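You operate a simulated robot arm through the tools that you are given. There is no shell and no other tool.

The job below is to be done with a simulated robot arm. You get a single attempt, and the scene is never put back.

JOB
Test the orange sample in the drink view well, lamp on, drink type set to match.
Fine: green is LIME, purple BERRY, orange PEACH; the screen must show MATCH; lamp off again after; cup and knob stay; fizz pad and arm untouched. Set down upright: what you pick out. Where these are worked on the way, their far stop is far enough and under half their travel is too little: switch marked view lamp.

Only the result counts: the job must be done as asked and must still hold three seconds after the hand-in. Knocking over, shifting, dropping, spilling or breaking anything else fails it.

ROBOT AND FRAMES
A 7-joint arm with a fingered hand, fixed in place. Base frame: the origin is on the floor under the middle of its stand, x ahead of it, y to its left, z up; the work surface is at about z = 862. Readings come in mm, rad, newtons and seconds.
With the tool pointing down near the work surface it reaches from about 200 to 800 mm from the base axis. Its first joint turns from -2.897 to 2.897 rad. Payload 4.9 kg.
The tool frame sits at the grasp point between the pads (the TCP): z along the fingers, y along the line on which they close. The tips reach 32 mm beyond it. The gripper opens to 192 mm; its body begins 89 mm behind the TCP. The gripper is a hand of 3 fingers: y runs from the thumb to the fingers, the wrist lies at [0, 0, -267] in the tool frame, and closing takes about 1.5 s.
Orientation is told as [roll, pitch, yaw] about the base's x, y, z axes, in that order, counted from this pose: with the fingers straight down and closing along the base's y, the tool's x points along the base's -x, its y along +y and its z along -z.

CONTROLS
- The arm moves only by the tool nudge_tool. Its argument "targets" is one flat list of numbers, 6 for each row, row after row: the shift along the base's x, y, z in mm, then the turn, a rotation vector about the base's x, y, z in rad. In form: [dx, dy, dz, rx, ry, rz, dx, dy, dz, rx, ry, rz, ...]. A call has 1 to 20 rows; each row shifts and turns the commanded pose from where the row before left it. "fingers" is the closure, from 0 (fully open) to 1 (shut), set as the call begins (left out, the last holds). Each row takes 0.2 s and may step no farther than 50 mm and 0.15 rad from the row before; otherwise, or with a gripper value out of range, the whole call is refused. A pose out of reach is approached as far as the arm can. The call stops where the force on the tool passes 40 N (or 10 N more than at its start, if that is more) or the arm is blocked; 0.2 s more then pass. Each finger travels about 153 mm/s and halts on what it meets, pressing with about 28 N; the grip force reading is that of the motor and also rises with nothing between the fingers. The clock runs only during rows and for 0.2 s after the last one: add rows that do not move to give the fingers time. It gives the time, the measured TCP pose, the force on the tool (base axes), the opening and the grip force at its end, in the units of the frame above (readings bear some noise), with the torque about the TCP (base axes, N m) and any sound that the robot's microphone picked up, and new pictures: "views" is both (left out), scene, wrist or none.
- Cameras (640 x 400 px; columns grow to the right, rows downward): "scene" is fixed at [221.7, 651.5, 1462.3]; the picture's right is [-0.85, -0.53, 0.00], its down [-0.36, 0.57, -0.74] and it looks along [0.39, -0.62, -0.68] (base axes); focal length 318 px, centre (320, 200). "wrist" rides on the gripper at [80, -46, -113] in the tool frame; the picture's right is [0.50, 0.87, 0.00], its down [-0.67, 0.39, -0.63] and it looks along [-0.55, 0.32, 0.78] (tool axes); focal length 226 px, centre (320, 200). There is no depth. A picture from a camera that has moved, and an enlarged one, comes with that camera's place and axes in the base frame and with its lens.
- curl_fingers(finger1, finger2, thumb_bend): sets how far each is bent, from 0 (flat) to 1 (curled in); at 0.3 the hand is open as for a grip, at 0.7 the pads meet at the TCP. One left out holds its place. A second passes; each finger stops where it meets its share of the squeeze, and holds until it gets a number again. A gripper value or a shape takes the hand back. It gives what a move gives, with no picture; readings hold the bend of each and the force on the fingers (four entries, about 0 where the hand has none), thumb and palm.
- preshape(shape): the hand has 3 fingers and takes this shape, open, in about a second: jaw (thumb against the fingers, like two jaws); tri (thumb and two fingers); tip (a fingertip pinch); poke (one finger out to press); point (the index stretched); flat (the hand flat); cup (the hand cupped); fist (a fist). The gripper value then closes the fingers along that shape, each until it touches; the sizes above hold for jaw. It gives what a move gives, with no picture.
- close_up(camera, box): a new picture of the part [left, top, right, bottom] of that camera's present view, enlarged. It takes no simulated time.
- sign_off(): hands the job in; it is judged then, once.

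Places have to be worked out from the pictures, the camera data and where the tool is seen. Open the gripper and draw the arm clear of the work before you hand the job in, unless the task says otherwise.

The tools are called after "Call:" by a JSON object that holds its "api" and its "payload". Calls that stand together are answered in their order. nudge_tool: Moves the arm, as the interface text tells. Its arguments: {"type":"object","properties":{"targets":{"type":"array","items":{"type":"number"}},"fingers":{"type":"number"},"views":{"type":"string","enum":["both","scene","wrist","none"]}},"required":["targets"]} The other tools are called the same way: preshape (shape) gives the hand a shape; curl_fingers (finger1, finger2, thumb_bend) moves the fingers one by one; close_up (camera, box) takes an enlarged picture of a part of a camera's view; sign_off () hands the job in.

At the start:

```text
time: 0.0
tool_pos: [428.2, 279.9, 1189.6]
orientation: [0.0, -0.001, 0.0]
force: [-0.2, 0.3, 0.3]
moment: [0.01, 0.03, 0.0]
finger_gap: 191.6
grasp_force: 0.0
shape: jaw
bend: [0.3, 0.3, 0.3]
finger forces: [0.0, 0.0, 0.0, 0.0, 0.0, 0.0]
```

scene: 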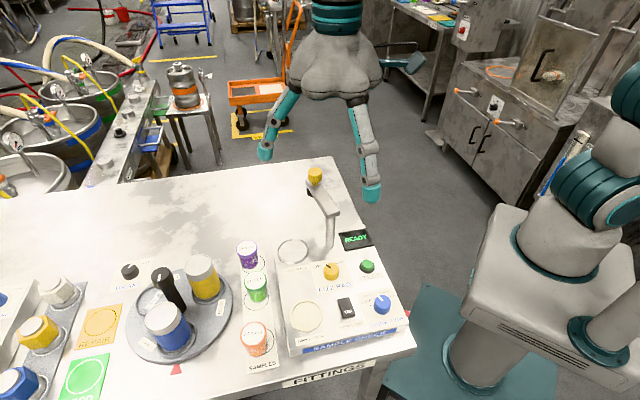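
wrist: 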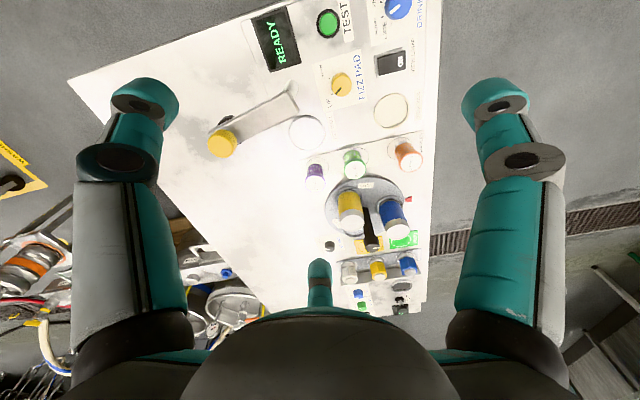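

I'll start by enlarging the panel and sample areas in both views to read the labels.

Call:
{"api": "close_up", "payload": {"camera": "scene", "box": [220, 210, 420, 380]}}

Call:
{"api": "close_up", "payload": {"camera": "wrist", "box": [200, 0, 440, 190]}}

Call:
{"api": "close_up", "payload": {"camera": "scene", "box": [270, 280, 420, 375]}}

```text
2.35 times, centred on (320, 295) of scene
camera zoom: at [221.7, 651.5, 1462.3], right [-0.85, -0.53, 0.0], down [-0.36, 0.57, -0.74], along [0.39, -0.62, -0.68], focal length 748 px, centre (320, -24)
```

zoom: 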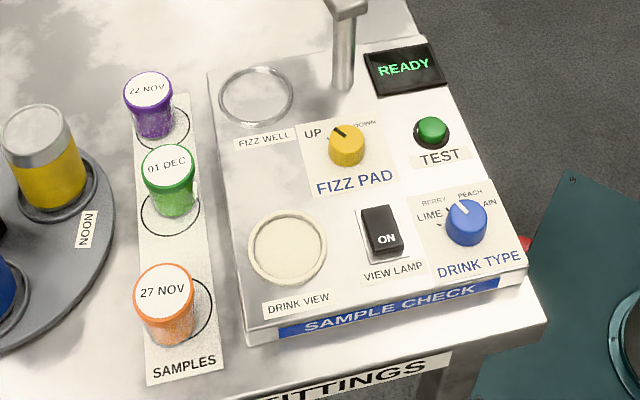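

```text
2.11 times, centred on (320, 95) of wrist
camera zoom: at [349.1, 233.5, 1302.3], right [-0.5, 0.87, 0.0], down [0.67, 0.39, 0.63], along [0.55, 0.32, -0.78], focal length 476 px, centre (320, 421)
```

zoom: 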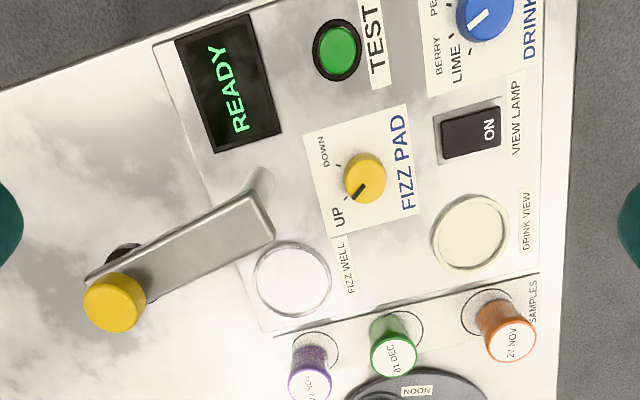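

```text
4.21 times, centred on (345, 328) of scene
camera zoom: at [221.7, 651.5, 1462.3], right [-0.85, -0.53, 0.0], down [-0.36, 0.57, -0.74], along [0.39, -0.62, -0.68], focal length 1339 px, centre (215, -337)
```

zoom: 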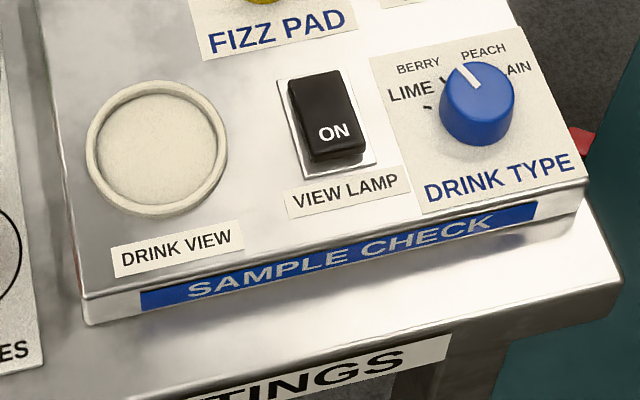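

The samples strip, wells, rocker ("ON"), drink knob and TEST button are readable; the panel appears to be turned about 45° with its top near z≈884. Before approaching, I'll see how the fingers lie at a half closure.

Call:
{"api": "nudge_tool", "payload": {"targets": [0, 0, 0, 0, 0, 0, 0, 0, 0, 0, 0, 0, 0, 0, 0, 0, 0, 0, 0, 0, 0, 0, 0, 0, 0, 0, 0, 0, 0, 0], "fingers": 0.5, "views": "both"}}

```text
time: 1.2
tool_pos: [427.7, 279.4, 1189.3]
orientation: [-0.001, 0.0, 0.001]
force: [0.1, 0.6, -0.4]
moment: [0.01, 0.0, 0.01]
finger_gap: 96.7
grasp_force: 0.1
shape: jaw
bend: [0.36, 0.36, 0.7]
finger forces: [0.0, 0.0, 0.0, 0.0, 0.0, 0.1]
camera wrist: at [349.1, 233.5, 1302.3], right [-0.5, 0.87, 0.0], down [0.67, 0.39, 0.63], along [0.55, 0.32, -0.78], focal length 226 px, centre (320, 200)
```

scene: 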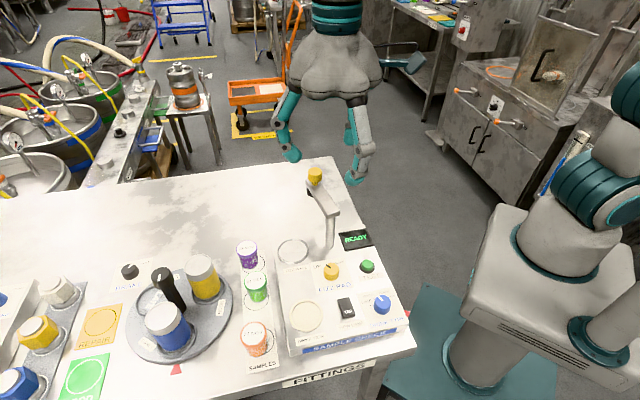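
wrist: 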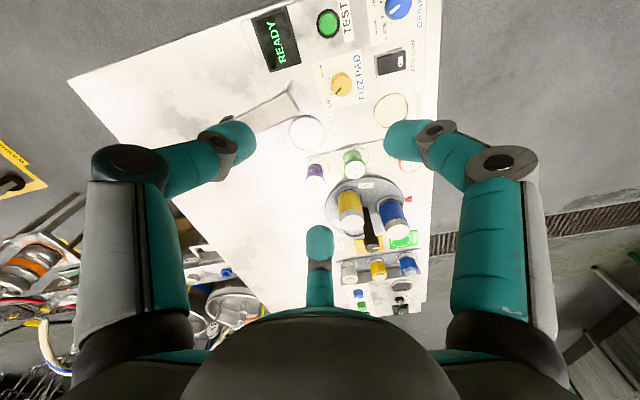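

The fingers moved unevenly by the readings; I'll zoom in on the hand in both pictures to learn its layout.

Call:
{"api": "close_up", "payload": {"camera": "scene", "box": [240, 60, 400, 200]}}

Call:
{"api": "close_up", "payload": {"camera": "wrist", "box": [60, 80, 560, 392]}}

```text
2.86 times, centred on (320, 130) of scene
camera zoom: at [221.7, 651.5, 1462.3], right [-0.85, -0.53, 0.0], down [-0.36, 0.57, -0.74], along [0.39, -0.62, -0.68], focal length 908 px, centre (320, 400)
```

zoom: 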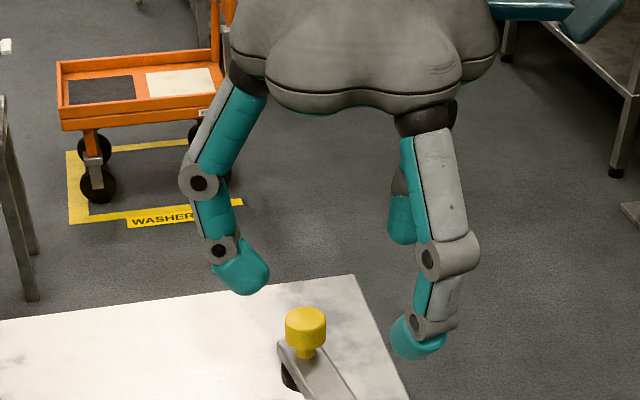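

```text
1.28 times, centred on (310, 236) of wrist
camera zoom: at [349.1, 233.5, 1302.3], right [-0.5, 0.87, 0.0], down [0.67, 0.39, 0.63], along [0.55, 0.32, -0.78], focal length 289 px, centre (333, 154)
```

zoom: 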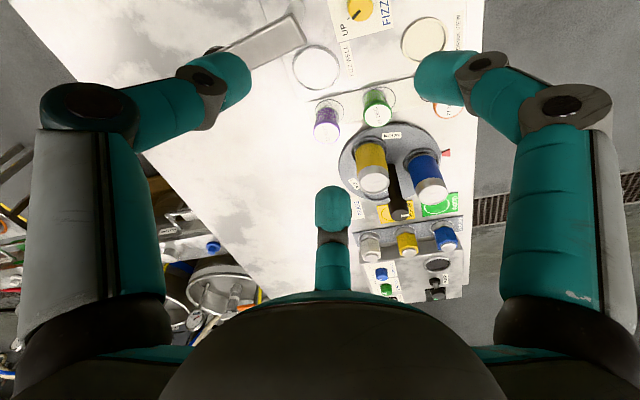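

The hand is three-fingered around the TCP: thumb at −y, the fingers at about (±52, +33) in tool axes. The yellow lever knob seems to be at about (523, 188, 1029), so I'll move away from it toward the panel for a better overhead look.

Call:
{"api": "nudge_tool", "payload": {"targets": [-24.5, 20, -30, 0, 0, 0, -24.5, 20, -30, 0, 0, 0, -24.5, 20, -30, 0, 0, 0, -24.5, 20, -30, 0, 0, 0], "fingers": 0.0, "views": "both"}}

```text
time: 2.2
tool_pos: [330.9, 359.4, 1070.1]
orientation: [0.0, 0.0, 0.001]
force: [-0.9, 0.7, -0.2]
moment: [-0.01, -0.02, 0.0]
finger_gap: 191.9
grasp_force: 0.1
shape: jaw
bend: [0.3, 0.3, 0.3]
finger forces: [0.0, 0.0, 0.1, 0.0, 0.0, 0.0]
camera wrist: at [252.3, 312.6, 1183.3], right [-0.5, 0.87, 0.0], down [0.67, 0.39, 0.63], along [0.55, 0.32, -0.77], focal length 226 px, centre (320, 200)
```

scene: 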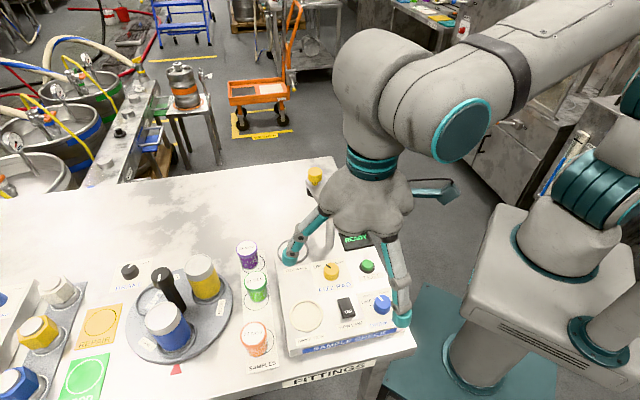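
wrist: 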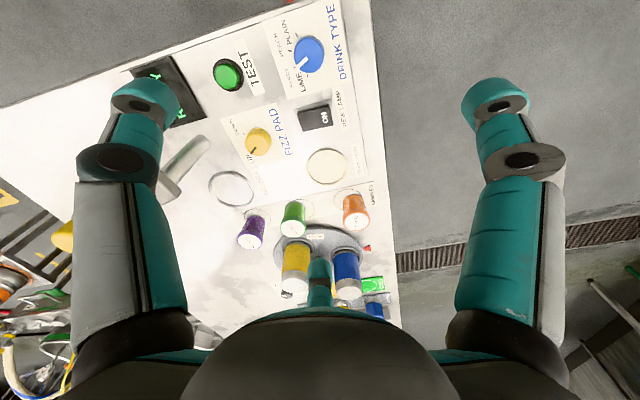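

Call:
{"api": "close_up", "payload": {"camera": "wrist", "box": [260, 0, 380, 75]}}

Call:
{"api": "close_up", "payload": {"camera": "wrist", "box": [200, 0, 400, 125]}}

Call:
{"api": "close_up", "payload": {"camera": "wrist", "box": [200, 120, 400, 245]}}

```text
5.33 times, centred on (320, 38) of wrist
camera zoom: at [252.3, 312.6, 1183.3], right [-0.5, 0.87, 0.0], down [0.67, 0.39, 0.63], along [0.55, 0.32, -0.77], focal length 1206 px, centre (320, 1067)
```

zoom: 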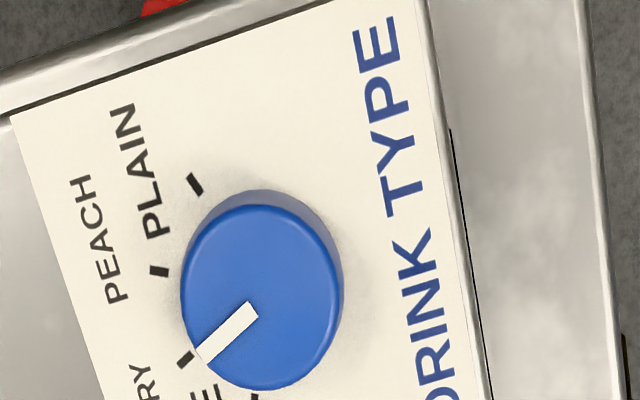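

```text
3.20 times, centred on (300, 62) of wrist
camera zoom: at [252.3, 312.6, 1183.3], right [-0.5, 0.87, 0.0], down [0.67, 0.39, 0.63], along [0.55, 0.32, -0.77], focal length 723 px, centre (384, 640)
```

zoom: 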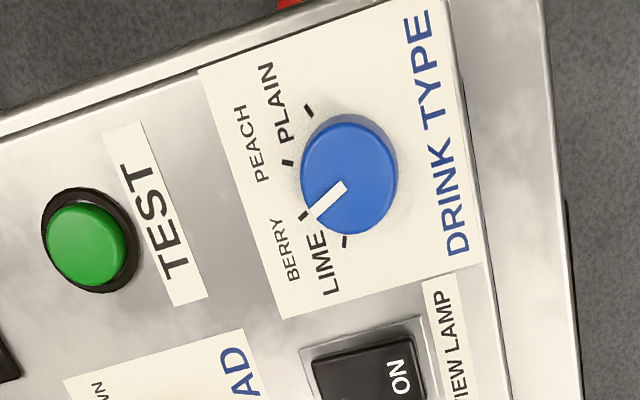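

```text
3.20 times, centred on (300, 182) of wrist
camera zoom: at [252.3, 312.6, 1183.3], right [-0.5, 0.87, 0.0], down [0.67, 0.39, 0.63], along [0.55, 0.32, -0.77], focal length 723 px, centre (384, 256)
```

zoom: 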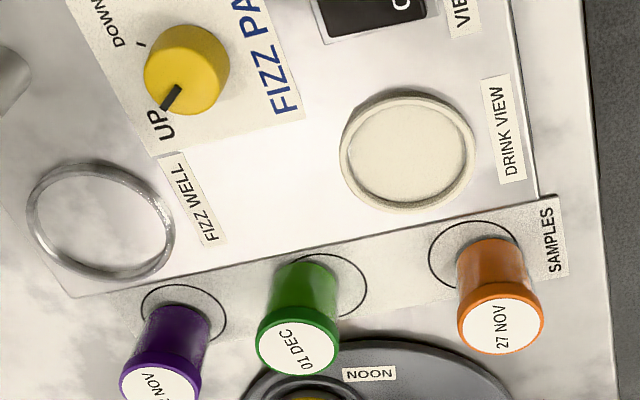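

The knob sits near (288, 318) with ticks about 47° apart; the pointer is on BERRY, so PEACH is one step clockwise (seen from above). I'll try the hand's shapes up here in free air, starting with "tip" closed partway.

Call:
{"api": "preshape", "payload": {"shape": "tip"}}

Call:
{"api": "nudge_tool", "payload": {"targets": [0, 0, 0, 0, 0, 0, 0, 0, 0, 0, 0, 0, 0, 0, 0, 0, 0, 0, 0, 0, 0, 0, 0, 0, 0, 0, 0, 0, 0, 0], "fingers": 0.6, "views": "both"}}

```text
time: 3.1
tool_pos: [332.3, 359.0, 1072.0]
orientation: [0.002, -0.002, -0.001]
force: [-0.9, 0.2, 0.2]
moment: [0.01, 0.0, -0.02]
finger_gap: 191.8
grasp_force: 0.1
shape: tip
bend: [0.3, 0.3, 0.3]
finger forces: [0.1, 0.1, 0.1, 0.0, 0.0, 0.0]
```

```text
time: 4.3
tool_pos: [331.1, 358.7, 1071.1]
orientation: [0.0, 0.0, 0.0]
force: [-0.1, 0.4, -0.3]
moment: [0.0, 0.02, 0.0]
finger_gap: 77.6
grasp_force: 0.1
shape: tip
bend: [0.41, 0.41, 0.7]
finger forces: [0.1, 0.0, 0.0, 0.0, 0.0, 0.1]
camera wrist: at [252.5, 312.5, 1183.5], right [-0.5, 0.87, 0.0], down [0.67, 0.39, 0.63], along [0.55, 0.32, -0.78], focal length 226 px, centre (320, 200)
```

scene: 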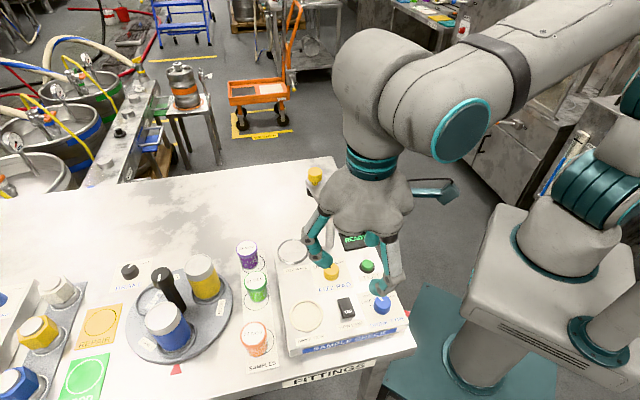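
wrist: 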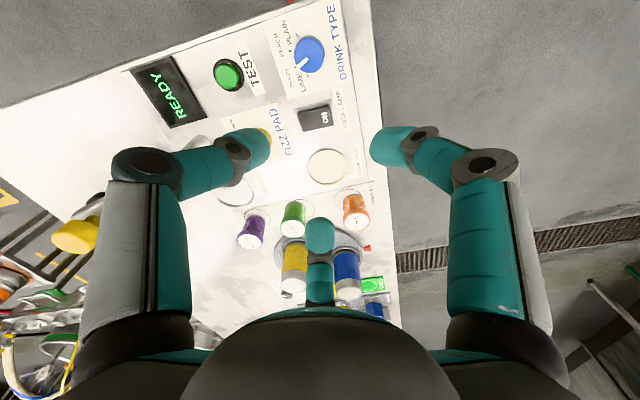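

"tip" looks much like jaw. I'll close further to see where the pads come together for a ~31 mm knob, and judge the tip depth.

Call:
{"api": "nudge_tool", "payload": {"targets": [0, 0, 0, 0, 0, 0, 0, 0, 0, 0, 0, 0, 0, 0, 0, 0, 0, 0, 0, 0, 0, 0, 0, 0, 0, 0, 0, 0, 0, 0], "fingers": 0.85, "views": "both"}}

Call:
{"api": "close_up", "payload": {"camera": "scene", "box": [270, 180, 450, 300]}}

Call:
{"api": "close_up", "payload": {"camera": "wrist", "box": [60, 80, 560, 392]}}

```text
time: 5.5
tool_pos: [332.0, 359.6, 1071.7]
orientation: [0.0, 0.002, 0.001]
force: [0.5, 0.1, 0.5]
moment: [-0.03, -0.01, 0.02]
finger_gap: 29.2
grasp_force: 0.1
shape: tip
bend: [0.76, 0.76, 0.7]
finger forces: [0.0, 0.1, 0.0, 0.1, 0.0, 0.0]
camera wrist: at [252.5, 312.5, 1183.5], right [-0.5, 0.87, 0.0], down [0.67, 0.39, 0.63], along [0.55, 0.32, -0.78], focal length 226 px, centre (320, 200)
```

scene: 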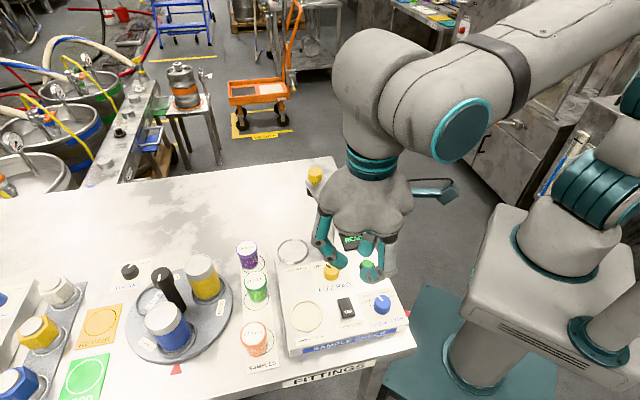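
wrist: 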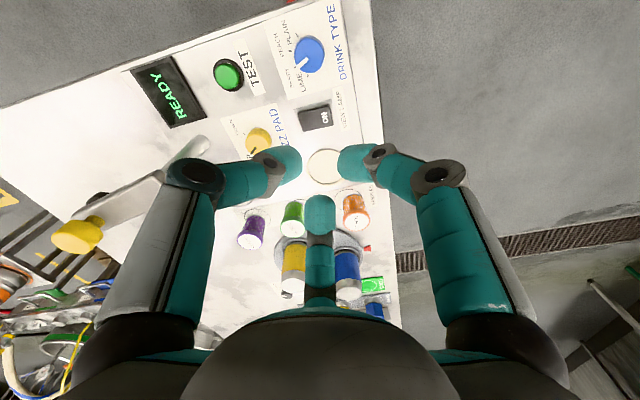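

```text
3.33 times, centred on (360, 240) of scene
camera zoom: at [221.7, 651.5, 1462.3], right [-0.85, -0.53, 0.0], down [-0.36, 0.57, -0.74], along [0.39, -0.62, -0.68], focal length 1060 px, centre (187, 67)
```

zoom: 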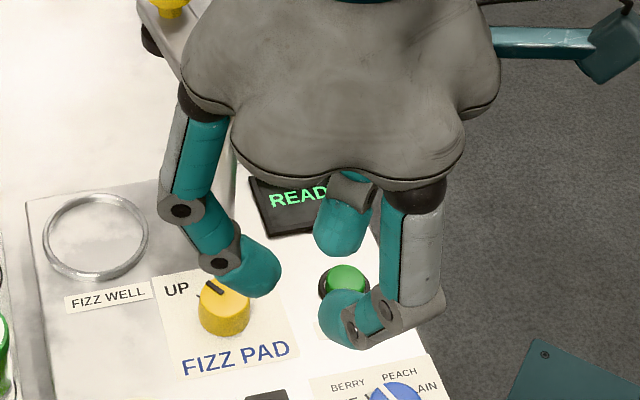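

```text
1.28 times, centred on (310, 236) of wrist
camera zoom: at [252.5, 312.5, 1183.5], right [-0.5, 0.87, 0.0], down [0.67, 0.39, 0.63], along [0.55, 0.32, -0.78], focal length 289 px, centre (333, 154)
```

zoom: 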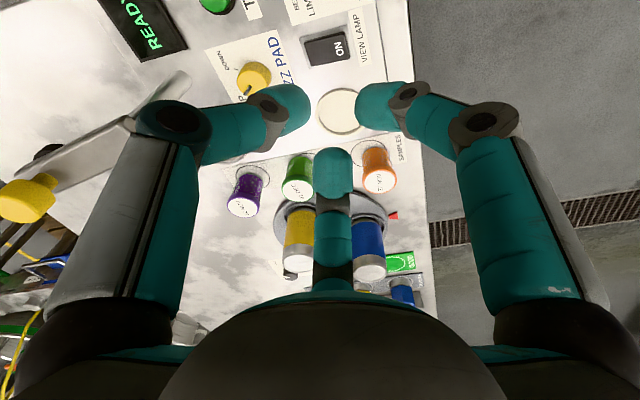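

The tips converge about 32 mm below the TCP. Next I'll see the "poke" shape in free air, which I'd use on the rocker and TEST button.

Call:
{"api": "preshape", "payload": {"shape": "poke"}}

Call:
{"api": "nudge_tool", "payload": {"targets": [0, 0, 0, 0, 0, 0, 0, 0, 0, 0, 0, 0, 0, 0, 0, 0, 0, 0], "views": "both"}}

Call:
{"api": "close_up", "payload": {"camera": "scene", "box": [270, 180, 450, 300]}}

Call:
{"api": "close_up", "payload": {"camera": "wrist", "box": [60, 80, 560, 392]}}

```text
time: 6.4
tool_pos: [331.4, 359.9, 1071.1]
orientation: [-0.001, 0.0, -0.001]
force: [-0.4, 0.1, 0.0]
moment: [-0.01, 0.03, 0.01]
finger_gap: 0.1
grasp_force: 0.1
shape: poke
bend: [1.0, 1.0, 0.91]
finger forces: [0.1, 0.1, 0.0, 0.1, 0.0, 0.0]
```

```text
time: 7.2
tool_pos: [331.9, 359.1, 1071.3]
orientation: [0.0, -0.002, 0.0]
force: [-0.7, -0.7, -0.1]
moment: [0.03, -0.01, 0.01]
finger_gap: 0.0
grasp_force: 0.1
shape: poke
bend: [1.0, 1.0, 0.91]
finger forces: [0.0, 0.0, 0.0, 0.1, 0.0, 0.0]
camera wrist: at [252.5, 312.5, 1183.5], right [-0.5, 0.87, 0.0], down [0.67, 0.39, 0.63], along [0.55, 0.32, -0.78], focal length 226 px, centre (320, 200)
```

scene: 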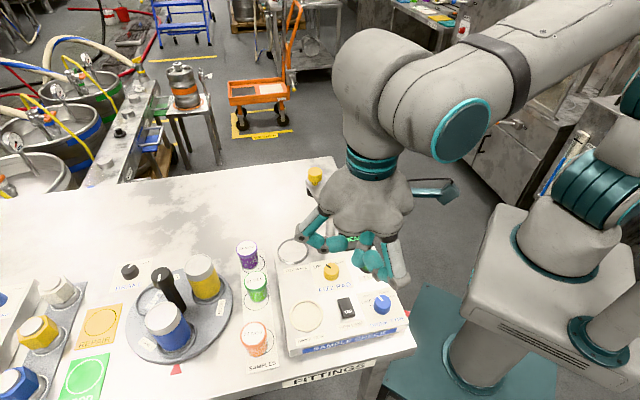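
wrist: 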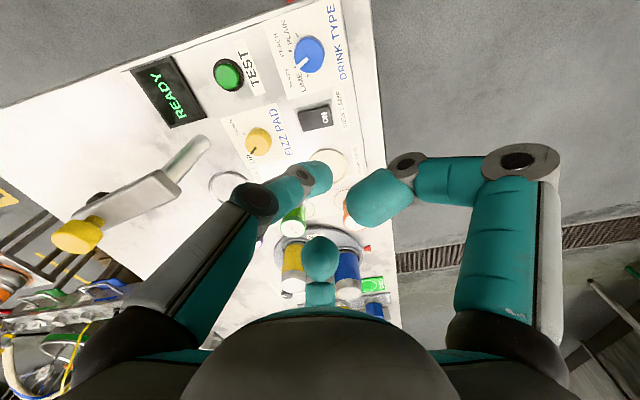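

```text
3.33 times, centred on (360, 240) of scene
camera zoom: at [221.7, 651.5, 1462.3], right [-0.85, -0.53, 0.0], down [-0.36, 0.57, -0.74], along [0.39, -0.62, -0.68], focal length 1060 px, centre (187, 67)
```

zoom: 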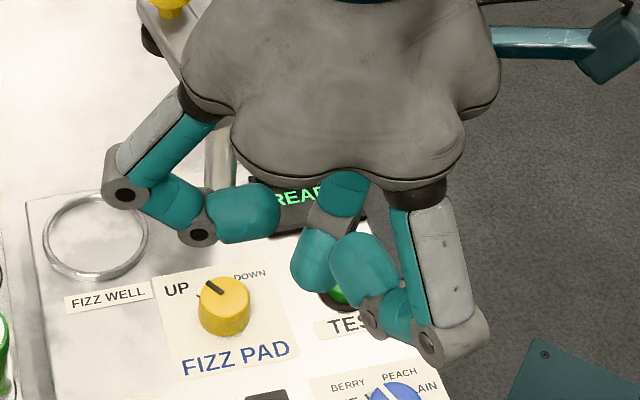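

```text
1.28 times, centred on (310, 236) of wrist
camera zoom: at [252.5, 312.5, 1183.5], right [-0.5, 0.87, 0.0], down [0.67, 0.39, 0.63], along [0.55, 0.32, -0.78], focal length 289 px, centre (333, 154)
```

zoom: 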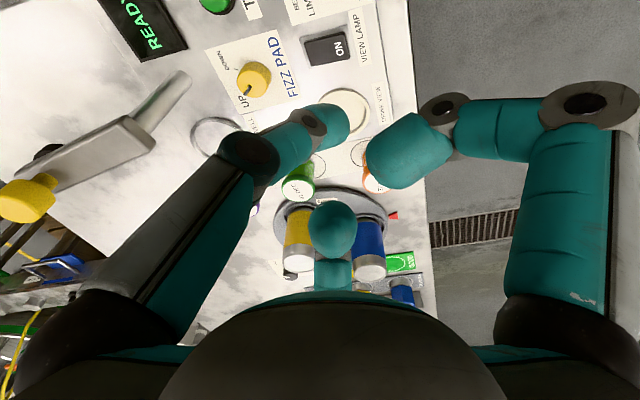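

In "poke" the thumb stretches down through the centre (tip about 40–49 mm below the TCP) with the fingers folded higher. Now I go back to jaw, half closed, and hover over the knob with yaw +0.42 for a close look.

Call:
{"api": "preshape", "payload": {"shape": "jaw"}}

Call:
{"api": "nudge_tool", "payload": {"targets": [-14.5, -14, -20, 0, 0, 0.14, -14.5, -14, -25, 0, 0, 0.14, -14.5, -14, -25, 0, 0, 0.14, 0, 0, 0, 0, 0, 0], "fingers": 0.5, "views": "both"}}

Call:
{"api": "close_up", "payload": {"camera": "wrist", "box": [200, 50, 440, 200]}}

```text
time: 8.1
tool_pos: [331.4, 358.6, 1070.2]
orientation: [0.0, 0.0, 0.001]
force: [0.4, 0.5, -0.3]
moment: [-0.02, -0.01, -0.01]
finger_gap: 192.0
grasp_force: 0.0
shape: jaw
bend: [0.3, 0.3, 0.3]
finger forces: [0.0, 0.1, 0.0, 0.1, 0.1, 0.1]
```

```text
time: 9.1
tool_pos: [285.3, 318.9, 998.9]
orientation: [0.0, -0.001, 0.422]
force: [0.3, 0.0, -0.2]
moment: [-0.03, -0.01, 0.03]
finger_gap: 96.4
grasp_force: 0.1
shape: jaw
bend: [0.36, 0.36, 0.7]
finger forces: [0.0, 0.0, 0.0, 0.1, 0.0, 0.0]
camera wrist: at [232.0, 243.5, 1110.9], right [-0.81, 0.59, 0.0], down [0.45, 0.63, 0.63], along [0.37, 0.51, -0.78], focal length 226 px, centre (320, 200)
```

scene: 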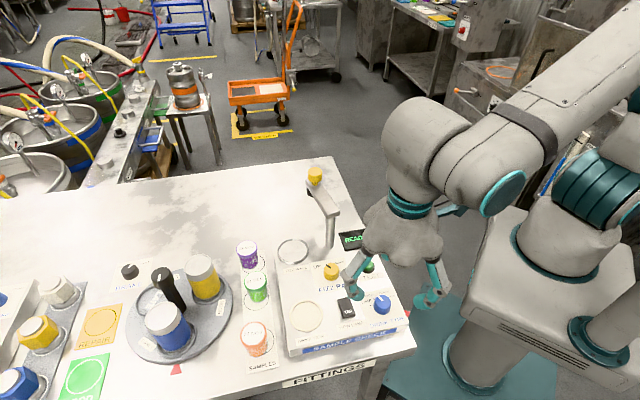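
wrist: 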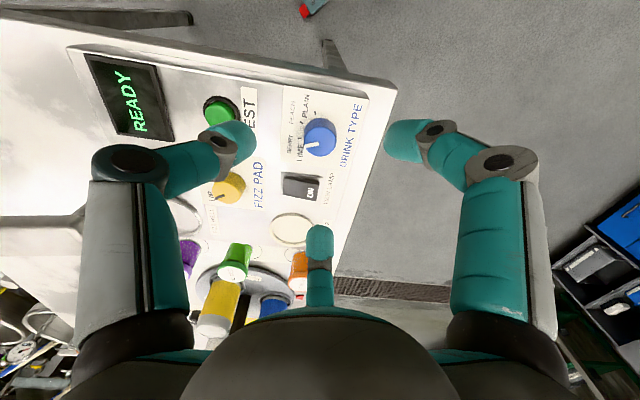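

```text
2.67 times, centred on (320, 125) of wrist
camera zoom: at [232.0, 243.5, 1110.9], right [-0.81, 0.59, 0.0], down [0.45, 0.63, 0.63], along [0.37, 0.51, -0.78], focal length 603 px, centre (320, 400)
```

zoom: 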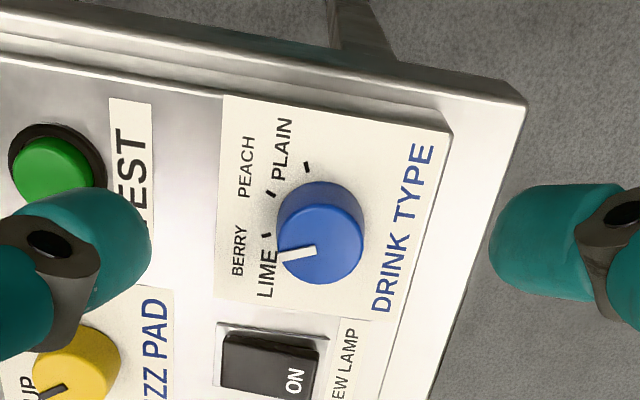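

The knob top centre triangulates to about (286.5, 319, 907), with the panel at z≈888. I narrow the fingers to about 60 mm and descend to just above grip height to check alignment.

Call:
{"api": "nudge_tool", "payload": {"targets": [0, 0.5, 0, 0, 0, 0, 0, 0, -5, 0, 0, 0, 0, 0, -20, 0, 0, 0, 0, 0, -20, 0, 0, 0], "fingers": 0.66, "views": "both"}}

Call:
{"api": "close_up", "payload": {"camera": "wrist", "box": [200, 80, 440, 230]}}

Call:
{"api": "close_up", "payload": {"camera": "scene", "box": [300, 220, 460, 320]}}

```text
time: 10.1
tool_pos: [286.0, 318.3, 952.3]
orientation: [0.0, 0.0, 0.42]
force: [0.2, 0.2, -0.3]
moment: [-0.02, -0.02, -0.01]
finger_gap: 65.7
grasp_force: 0.0
shape: jaw
bend: [0.45, 0.45, 0.7]
finger forces: [0.0, 0.1, 0.1, 0.1, 0.1, 0.0]
camera wrist: at [233.4, 243.5, 1066.1], right [-0.81, 0.59, 0.0], down [0.46, 0.63, 0.63], along [0.37, 0.51, -0.78], focal length 226 px, centre (320, 200)
```

scene: 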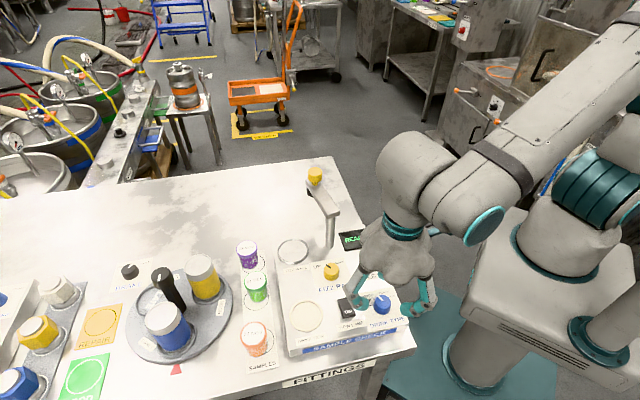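
wrist: 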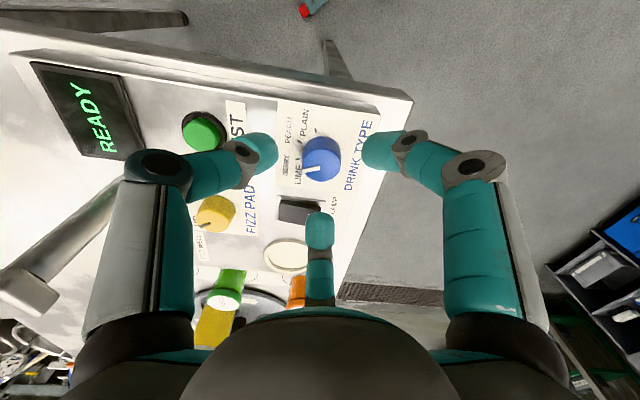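

```text
2.67 times, centred on (320, 155) of wrist
camera zoom: at [233.4, 243.5, 1066.1], right [-0.81, 0.59, 0.0], down [0.46, 0.63, 0.63], along [0.37, 0.51, -0.78], focal length 603 px, centre (320, 320)
```

zoom: 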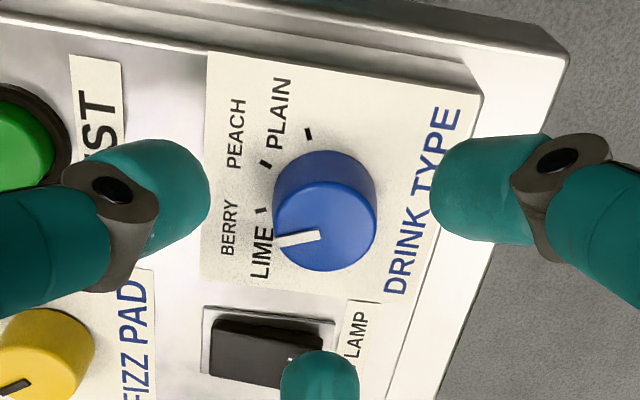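

```text
4.00 times, centred on (380, 270) of scene
camera zoom: at [221.7, 651.5, 1462.3], right [-0.85, -0.53, 0.0], down [-0.36, 0.57, -0.74], along [0.39, -0.62, -0.68], focal length 1272 px, centre (80, -80)
```

zoom: 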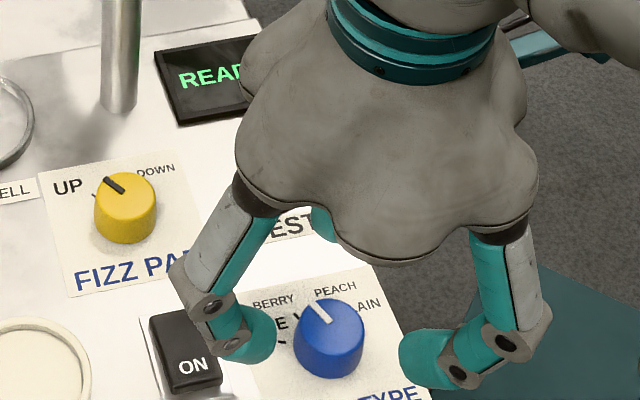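

The knob lies centred between the fingers, with the rocker's plate edge about 53 mm away. I narrow to ~50 mm for clearance and descend to z≈925.

Call:
{"api": "nudge_tool", "payload": {"targets": [0, 1, 0, 0, 0, 0, 0, 0, 0, 0, 0, 0, 0, 0, -9, 0, 0, 0, 0, 0, -9, 0, 0, 0, 0, 0, -9, 0, 0, 0], "fingers": 0.74, "views": "both"}}

Call:
{"api": "close_up", "payload": {"camera": "scene", "box": [300, 230, 460, 330]}}

Call:
{"api": "close_up", "payload": {"camera": "wrist", "box": [200, 80, 440, 230]}}

```text
time: 11.3
tool_pos: [287.8, 320.0, 927.1]
orientation: [0.0, 0.001, 0.421]
force: [0.3, -0.3, 0.1]
moment: [-0.01, 0.0, -0.01]
finger_gap: 50.4
grasp_force: 0.0
shape: jaw
bend: [0.78, 0.78, 0.7]
finger forces: [0.0, 0.0, 0.1, 0.1, 0.0, 0.0]
camera wrist: at [233.6, 244.6, 1040.5], right [-0.81, 0.59, 0.0], down [0.45, 0.63, 0.63], along [0.37, 0.51, -0.78], focal length 226 px, centre (320, 200)
```

scene: 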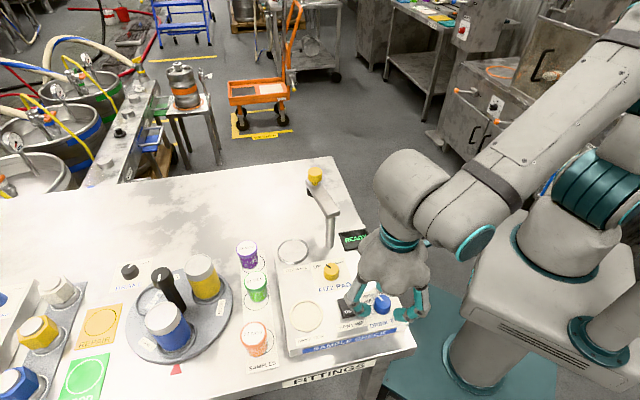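
wrist: 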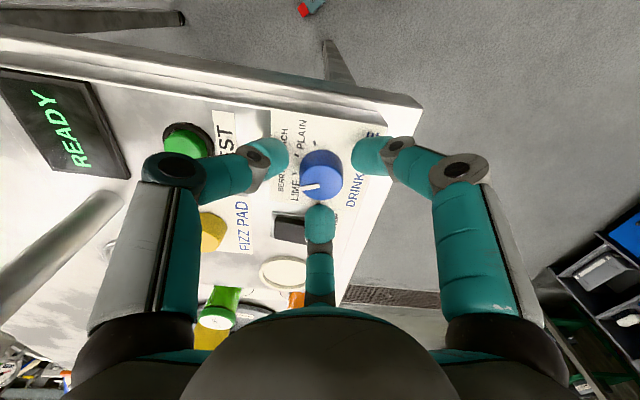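

```text
4.00 times, centred on (380, 280) of scene
camera zoom: at [221.7, 651.5, 1462.3], right [-0.85, -0.53, 0.0], down [-0.36, 0.57, -0.74], along [0.39, -0.62, -0.68], focal length 1272 px, centre (80, -120)
```

zoom: 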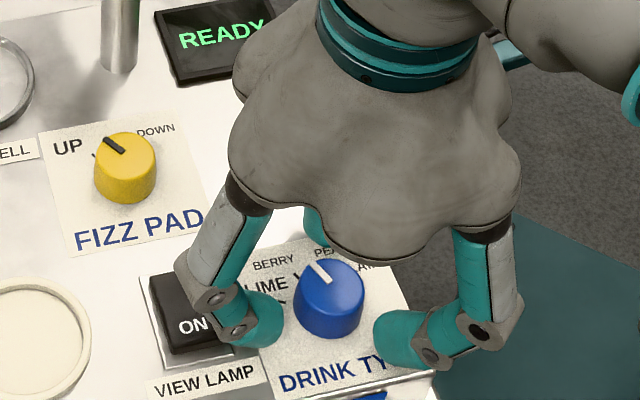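

```text
2.67 times, centred on (320, 155) of wrist
camera zoom: at [233.6, 244.6, 1040.5], right [-0.81, 0.59, 0.0], down [0.45, 0.63, 0.63], along [0.37, 0.51, -0.78], focal length 603 px, centre (320, 320)
```

zoom: 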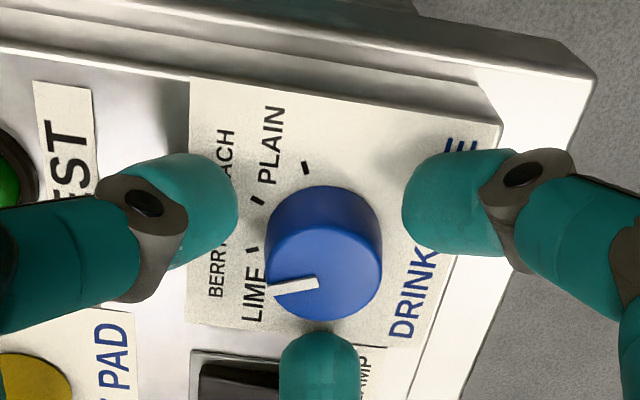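

The tips flank the knob at about mid-height with no contact yet. Now I close on the knob and give it time.

Call:
{"api": "nudge_tool", "payload": {"targets": [0, 0, 0, 0, 0, 0, 0, 0, 0, 0, 0, 0, 0, 0, 0, 0, 0, 0, 0, 0, 0, 0, 0, 0, 0, 0, 0, 0, 0, 0], "fingers": 1.0, "views": "both"}}

Call:
{"api": "close_up", "payload": {"camera": "wrist", "box": [200, 80, 440, 230]}}

Call:
{"api": "close_up", "payload": {"camera": "scene", "box": [300, 230, 460, 330]}}

```text
time: 12.5
tool_pos: [286.4, 319.8, 927.1]
orientation: [-0.001, 0.0, 0.419]
force: [1.7, 1.8, -7.2]
moment: [-0.02, -0.02, 0.0]
finger_gap: 24.9
grasp_force: 28.6
shape: jaw
bend: [0.75, 0.75, 0.7]
finger forces: [24.1, 24.0, 0.0, 0.1, 23.9, 0.0]
camera wrist: at [233.5, 244.5, 1040.4], right [-0.81, 0.59, 0.0], down [0.46, 0.63, 0.63], along [0.37, 0.51, -0.78], focal length 226 px, centre (320, 200)
```

scene: 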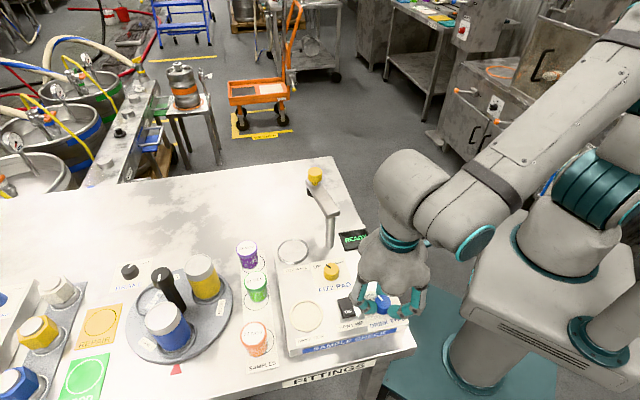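
wrist: 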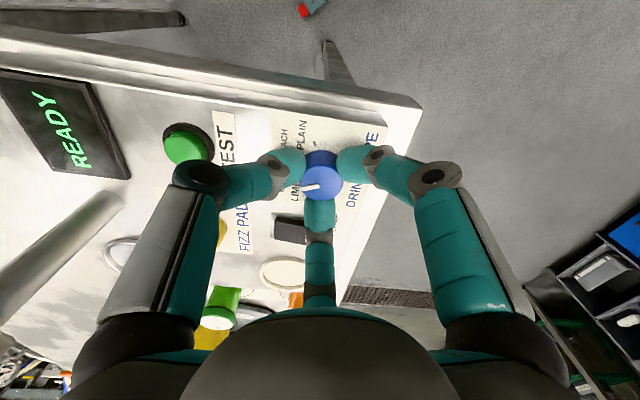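

```text
2.67 times, centred on (320, 155) of wrist
camera zoom: at [233.5, 244.5, 1040.4], right [-0.81, 0.59, 0.0], down [0.46, 0.63, 0.63], along [0.37, 0.51, -0.78], focal length 603 px, centre (320, 320)
```

zoom: 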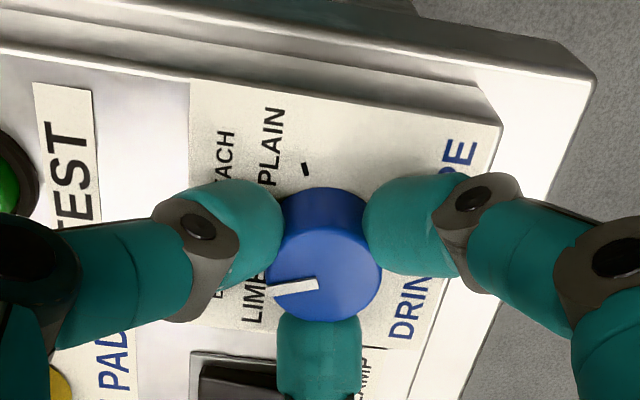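

```text
4.00 times, centred on (380, 280) of scene
camera zoom: at [221.7, 651.5, 1462.3], right [-0.85, -0.53, 0.0], down [-0.36, 0.57, -0.74], along [0.39, -0.62, -0.68], focal length 1272 px, centre (80, -120)
```

zoom: 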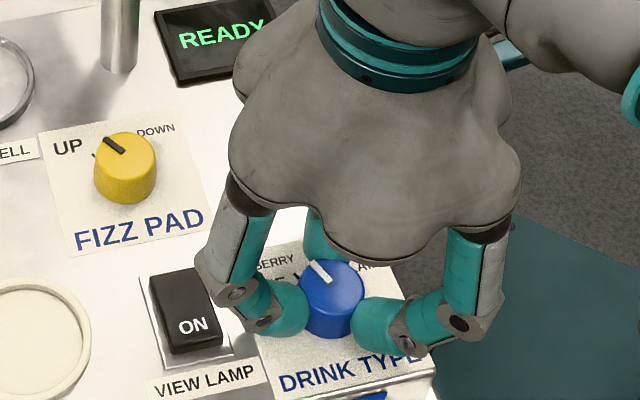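

All three fingers hold the knob with ~24 N each and little net force. I turn −0.82 rad (clockwise from above) toward PEACH in small steps.

Call:
{"api": "nudge_tool", "payload": {"targets": [0, 0, 0, 0, 0, -0.1, 0, 0, 0, 0, 0, -0.1, 0, 0, 0, 0, 0, -0.1, 0, 0, 0, 0, 0, -0.1, 0, 0, 0, 0, 0, -0.1, 0, 0, 0, 0, 0, -0.1, 0, 0, 0, 0, 0, -0.1, 0, 0, 0, 0, 0, -0.1, 0, 0, 0, 0, 0, 0], "views": "both"}}

Call:
{"api": "close_up", "payload": {"camera": "wrist", "box": [200, 80, 440, 230]}}

Call:
{"api": "close_up", "payload": {"camera": "scene", "box": [300, 230, 460, 330]}}

```text
time: 14.5
tool_pos: [285.5, 319.2, 928.1]
orientation: [-0.001, -0.001, -0.38]
force: [5.5, -6.5, 3.4]
moment: [-0.25, -0.12, 0.01]
finger_gap: 24.7
grasp_force: 28.2
shape: jaw
bend: [0.75, 0.75, 0.7]
finger forces: [24.0, 29.1, 0.1, 0.1, 31.1, 0.1]
camera wrist: at [195.6, 305.8, 1039.9], right [-0.14, 0.99, 0.0], down [0.77, 0.11, 0.63], along [0.63, 0.09, -0.78], focal length 226 px, centre (320, 200)
```

scene: 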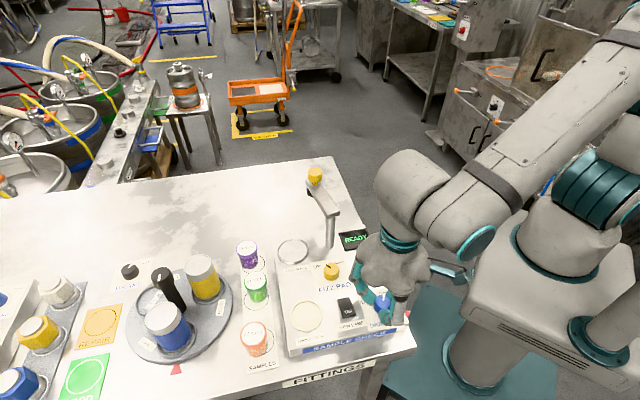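
wrist: 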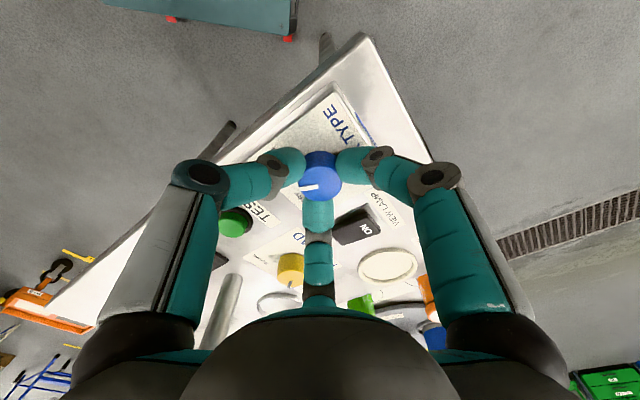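

```text
2.67 times, centred on (320, 155) of wrist
camera zoom: at [195.6, 305.8, 1039.9], right [-0.14, 0.99, 0.0], down [0.77, 0.11, 0.63], along [0.63, 0.09, -0.78], focal length 603 px, centre (320, 320)
```

zoom: 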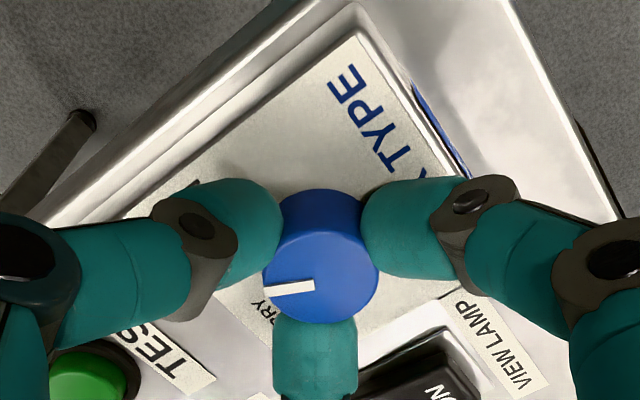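

```text
4.00 times, centred on (380, 280) of scene
camera zoom: at [221.7, 651.5, 1462.3], right [-0.85, -0.53, 0.0], down [-0.36, 0.57, -0.74], along [0.39, -0.62, -0.68], focal length 1272 px, centre (80, -120)
```

zoom: 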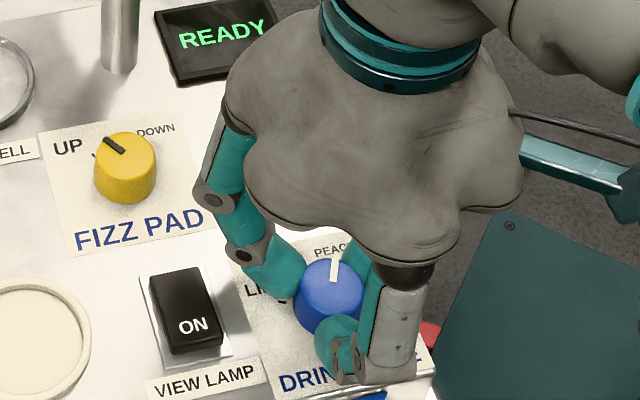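

The knob turned with the hand and the pointer now aims at PEACH. I open slightly, then rise to check it clearly.

Call:
{"api": "nudge_tool", "payload": {"targets": [0, 0, 0, 0, 0, 0, 0, 0, 0, 0, 0, 0, 0, 0, 0, 0, 0, 0, 0, 0, 15, 0, 0, 0, 0, 0, 30, 0, 0, 0, 0, 0, 30, 0, 0, 0], "fingers": 0.72, "views": "both"}}

Call:
{"api": "close_up", "payload": {"camera": "wrist", "box": [200, 50, 440, 200]}}

Call:
{"api": "close_up", "payload": {"camera": "scene", "box": [300, 230, 460, 330]}}

```text
time: 15.9
tool_pos: [284.6, 318.8, 1003.8]
orientation: [0.001, -0.001, -0.381]
force: [-0.2, 0.3, 0.1]
moment: [-0.01, 0.01, 0.02]
finger_gap: 53.7
grasp_force: 0.0
shape: jaw
bend: [0.49, 0.49, 0.7]
finger forces: [0.1, 0.0, 0.1, 0.0, 0.0, 0.1]
camera wrist: at [194.6, 304.8, 1116.7], right [-0.14, 0.99, 0.0], down [0.77, 0.11, 0.63], along [0.62, 0.09, -0.78], focal length 226 px, centre (320, 200)
```

scene: 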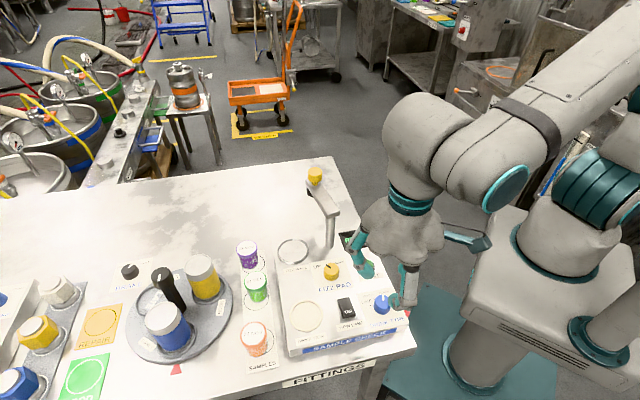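
wrist: 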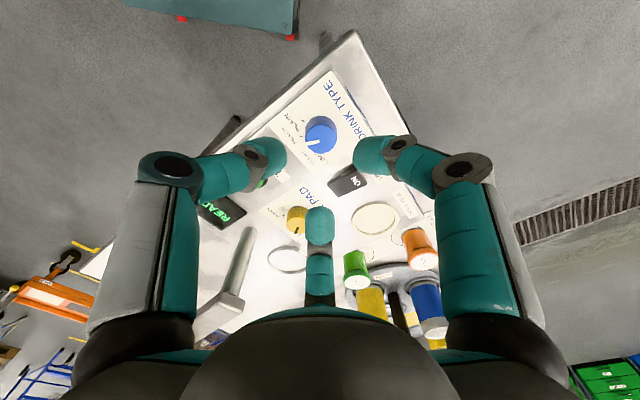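

```text
2.67 times, centred on (320, 125) of wrist
camera zoom: at [194.6, 304.8, 1116.7], right [-0.14, 0.99, 0.0], down [0.77, 0.11, 0.63], along [0.62, 0.09, -0.78], focal length 603 px, centre (320, 400)
```

zoom: 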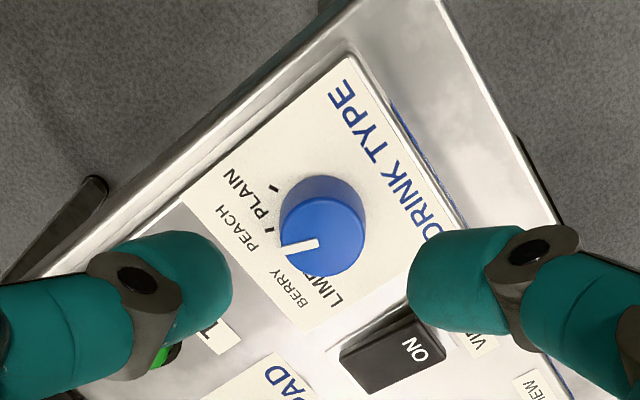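

```text
4.00 times, centred on (380, 280) of scene
camera zoom: at [221.7, 651.5, 1462.3], right [-0.85, -0.53, 0.0], down [-0.36, 0.57, -0.74], along [0.39, -0.62, -0.68], focal length 1272 px, centre (80, -120)
```

zoom: 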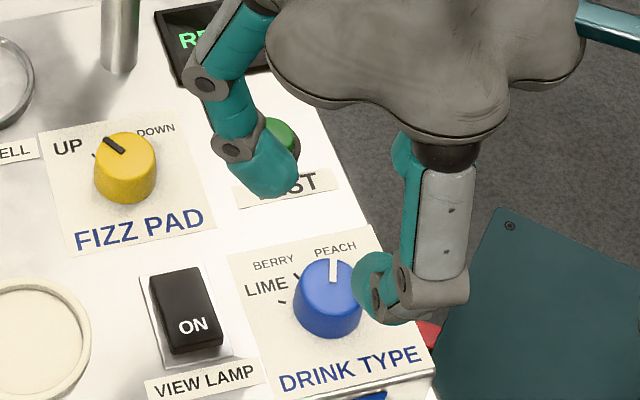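

The pointer appears to sit on the PEACH tick; I enlarge further to verify before moving on.

Call:
{"api": "close_up", "payload": {"camera": "wrist", "box": [280, 100, 360, 150]}}

Call:
{"api": "close_up", "payload": {"camera": "scene", "box": [350, 280, 414, 320]}}

```text
8.00 times, centred on (320, 125) of wrist
camera zoom: at [194.6, 304.8, 1116.7], right [-0.14, 0.99, 0.0], down [0.77, 0.11, 0.63], along [0.62, 0.09, -0.78], focal length 1808 px, centre (320, 800)
```

zoom: 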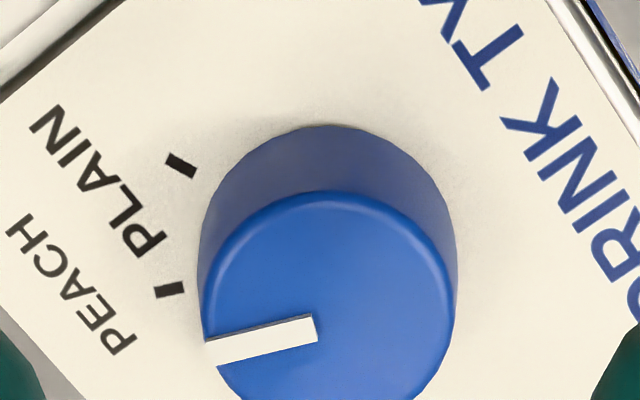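

```text
10.00 times, centred on (382, 300) of scene
camera zoom: at [221.7, 651.5, 1462.3], right [-0.85, -0.53, 0.0], down [-0.36, 0.57, -0.74], along [0.39, -0.62, -0.68], focal length 3179 px, centre (-300, -800)
```

zoom: 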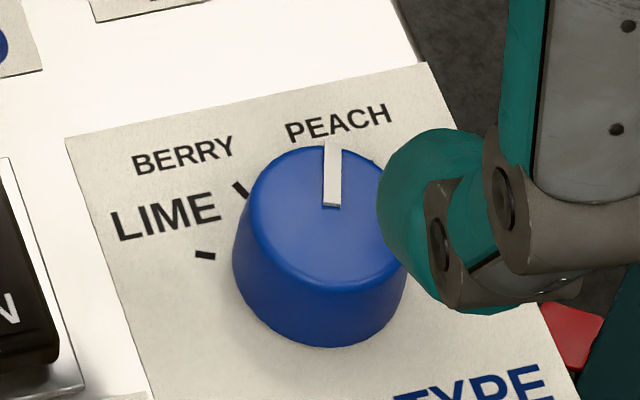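

To rule out parallax I'll put the wrist camera right above the knob and look straight down at pointer and ticks.

Call:
{"api": "nudge_tool", "payload": {"targets": [0, 0, 20, 0, 0, 0, 30, 4, 10, 0, 0, 0, 30, 4, 10, 0, 0, 0, 32, 5, 5, 0, 0, 0, 0, 0, 0, 0, 0, 0], "views": "both"}}

Call:
{"api": "close_up", "payload": {"camera": "wrist", "box": [280, 0, 360, 50]}}

```text
time: 17.1
tool_pos: [377.1, 331.0, 1050.8]
orientation: [0.001, 0.001, -0.382]
force: [-0.7, -0.2, 0.2]
moment: [0.01, 0.01, -0.02]
finger_gap: 53.7
grasp_force: 0.0
shape: jaw
bend: [0.49, 0.49, 0.7]
finger forces: [0.1, 0.1, 0.0, 0.0, 0.1, 0.0]
camera wrist: at [287.1, 318.4, 1161.7], right [-0.14, 0.99, 0.0], down [0.77, 0.11, 0.63], along [0.62, 0.09, -0.78], focal length 226 px, centre (320, 200)
```

scene: 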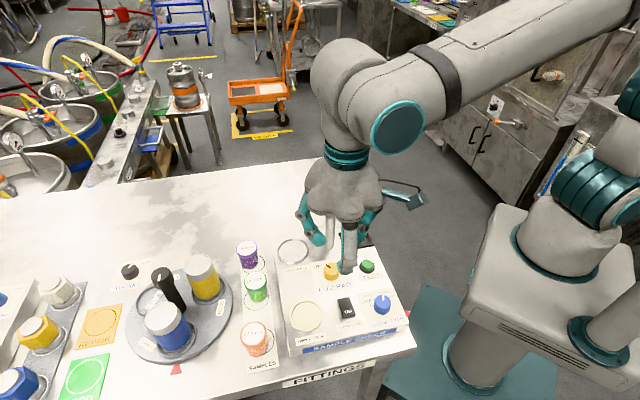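
wrist: 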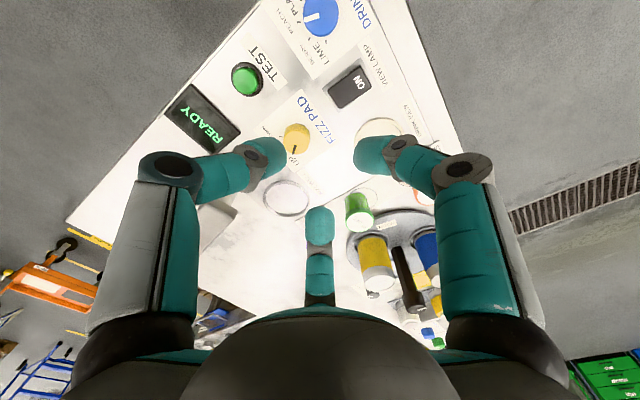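

```text
8.00 times, centred on (320, 25) of wrist
camera zoom: at [287.1, 318.4, 1161.7], right [-0.14, 0.99, 0.0], down [0.77, 0.11, 0.63], along [0.62, 0.09, -0.78], focal length 1808 px, centre (320, 1600)
```

zoom: 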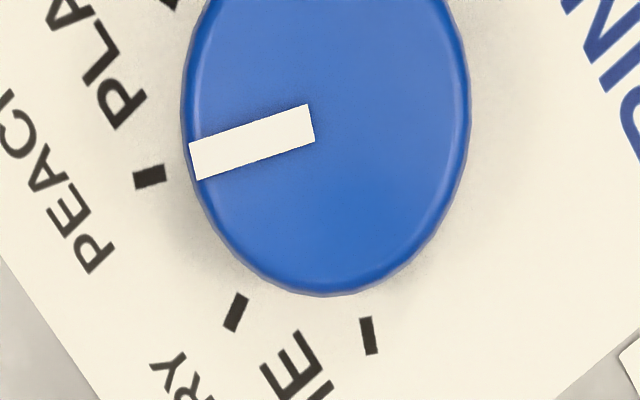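

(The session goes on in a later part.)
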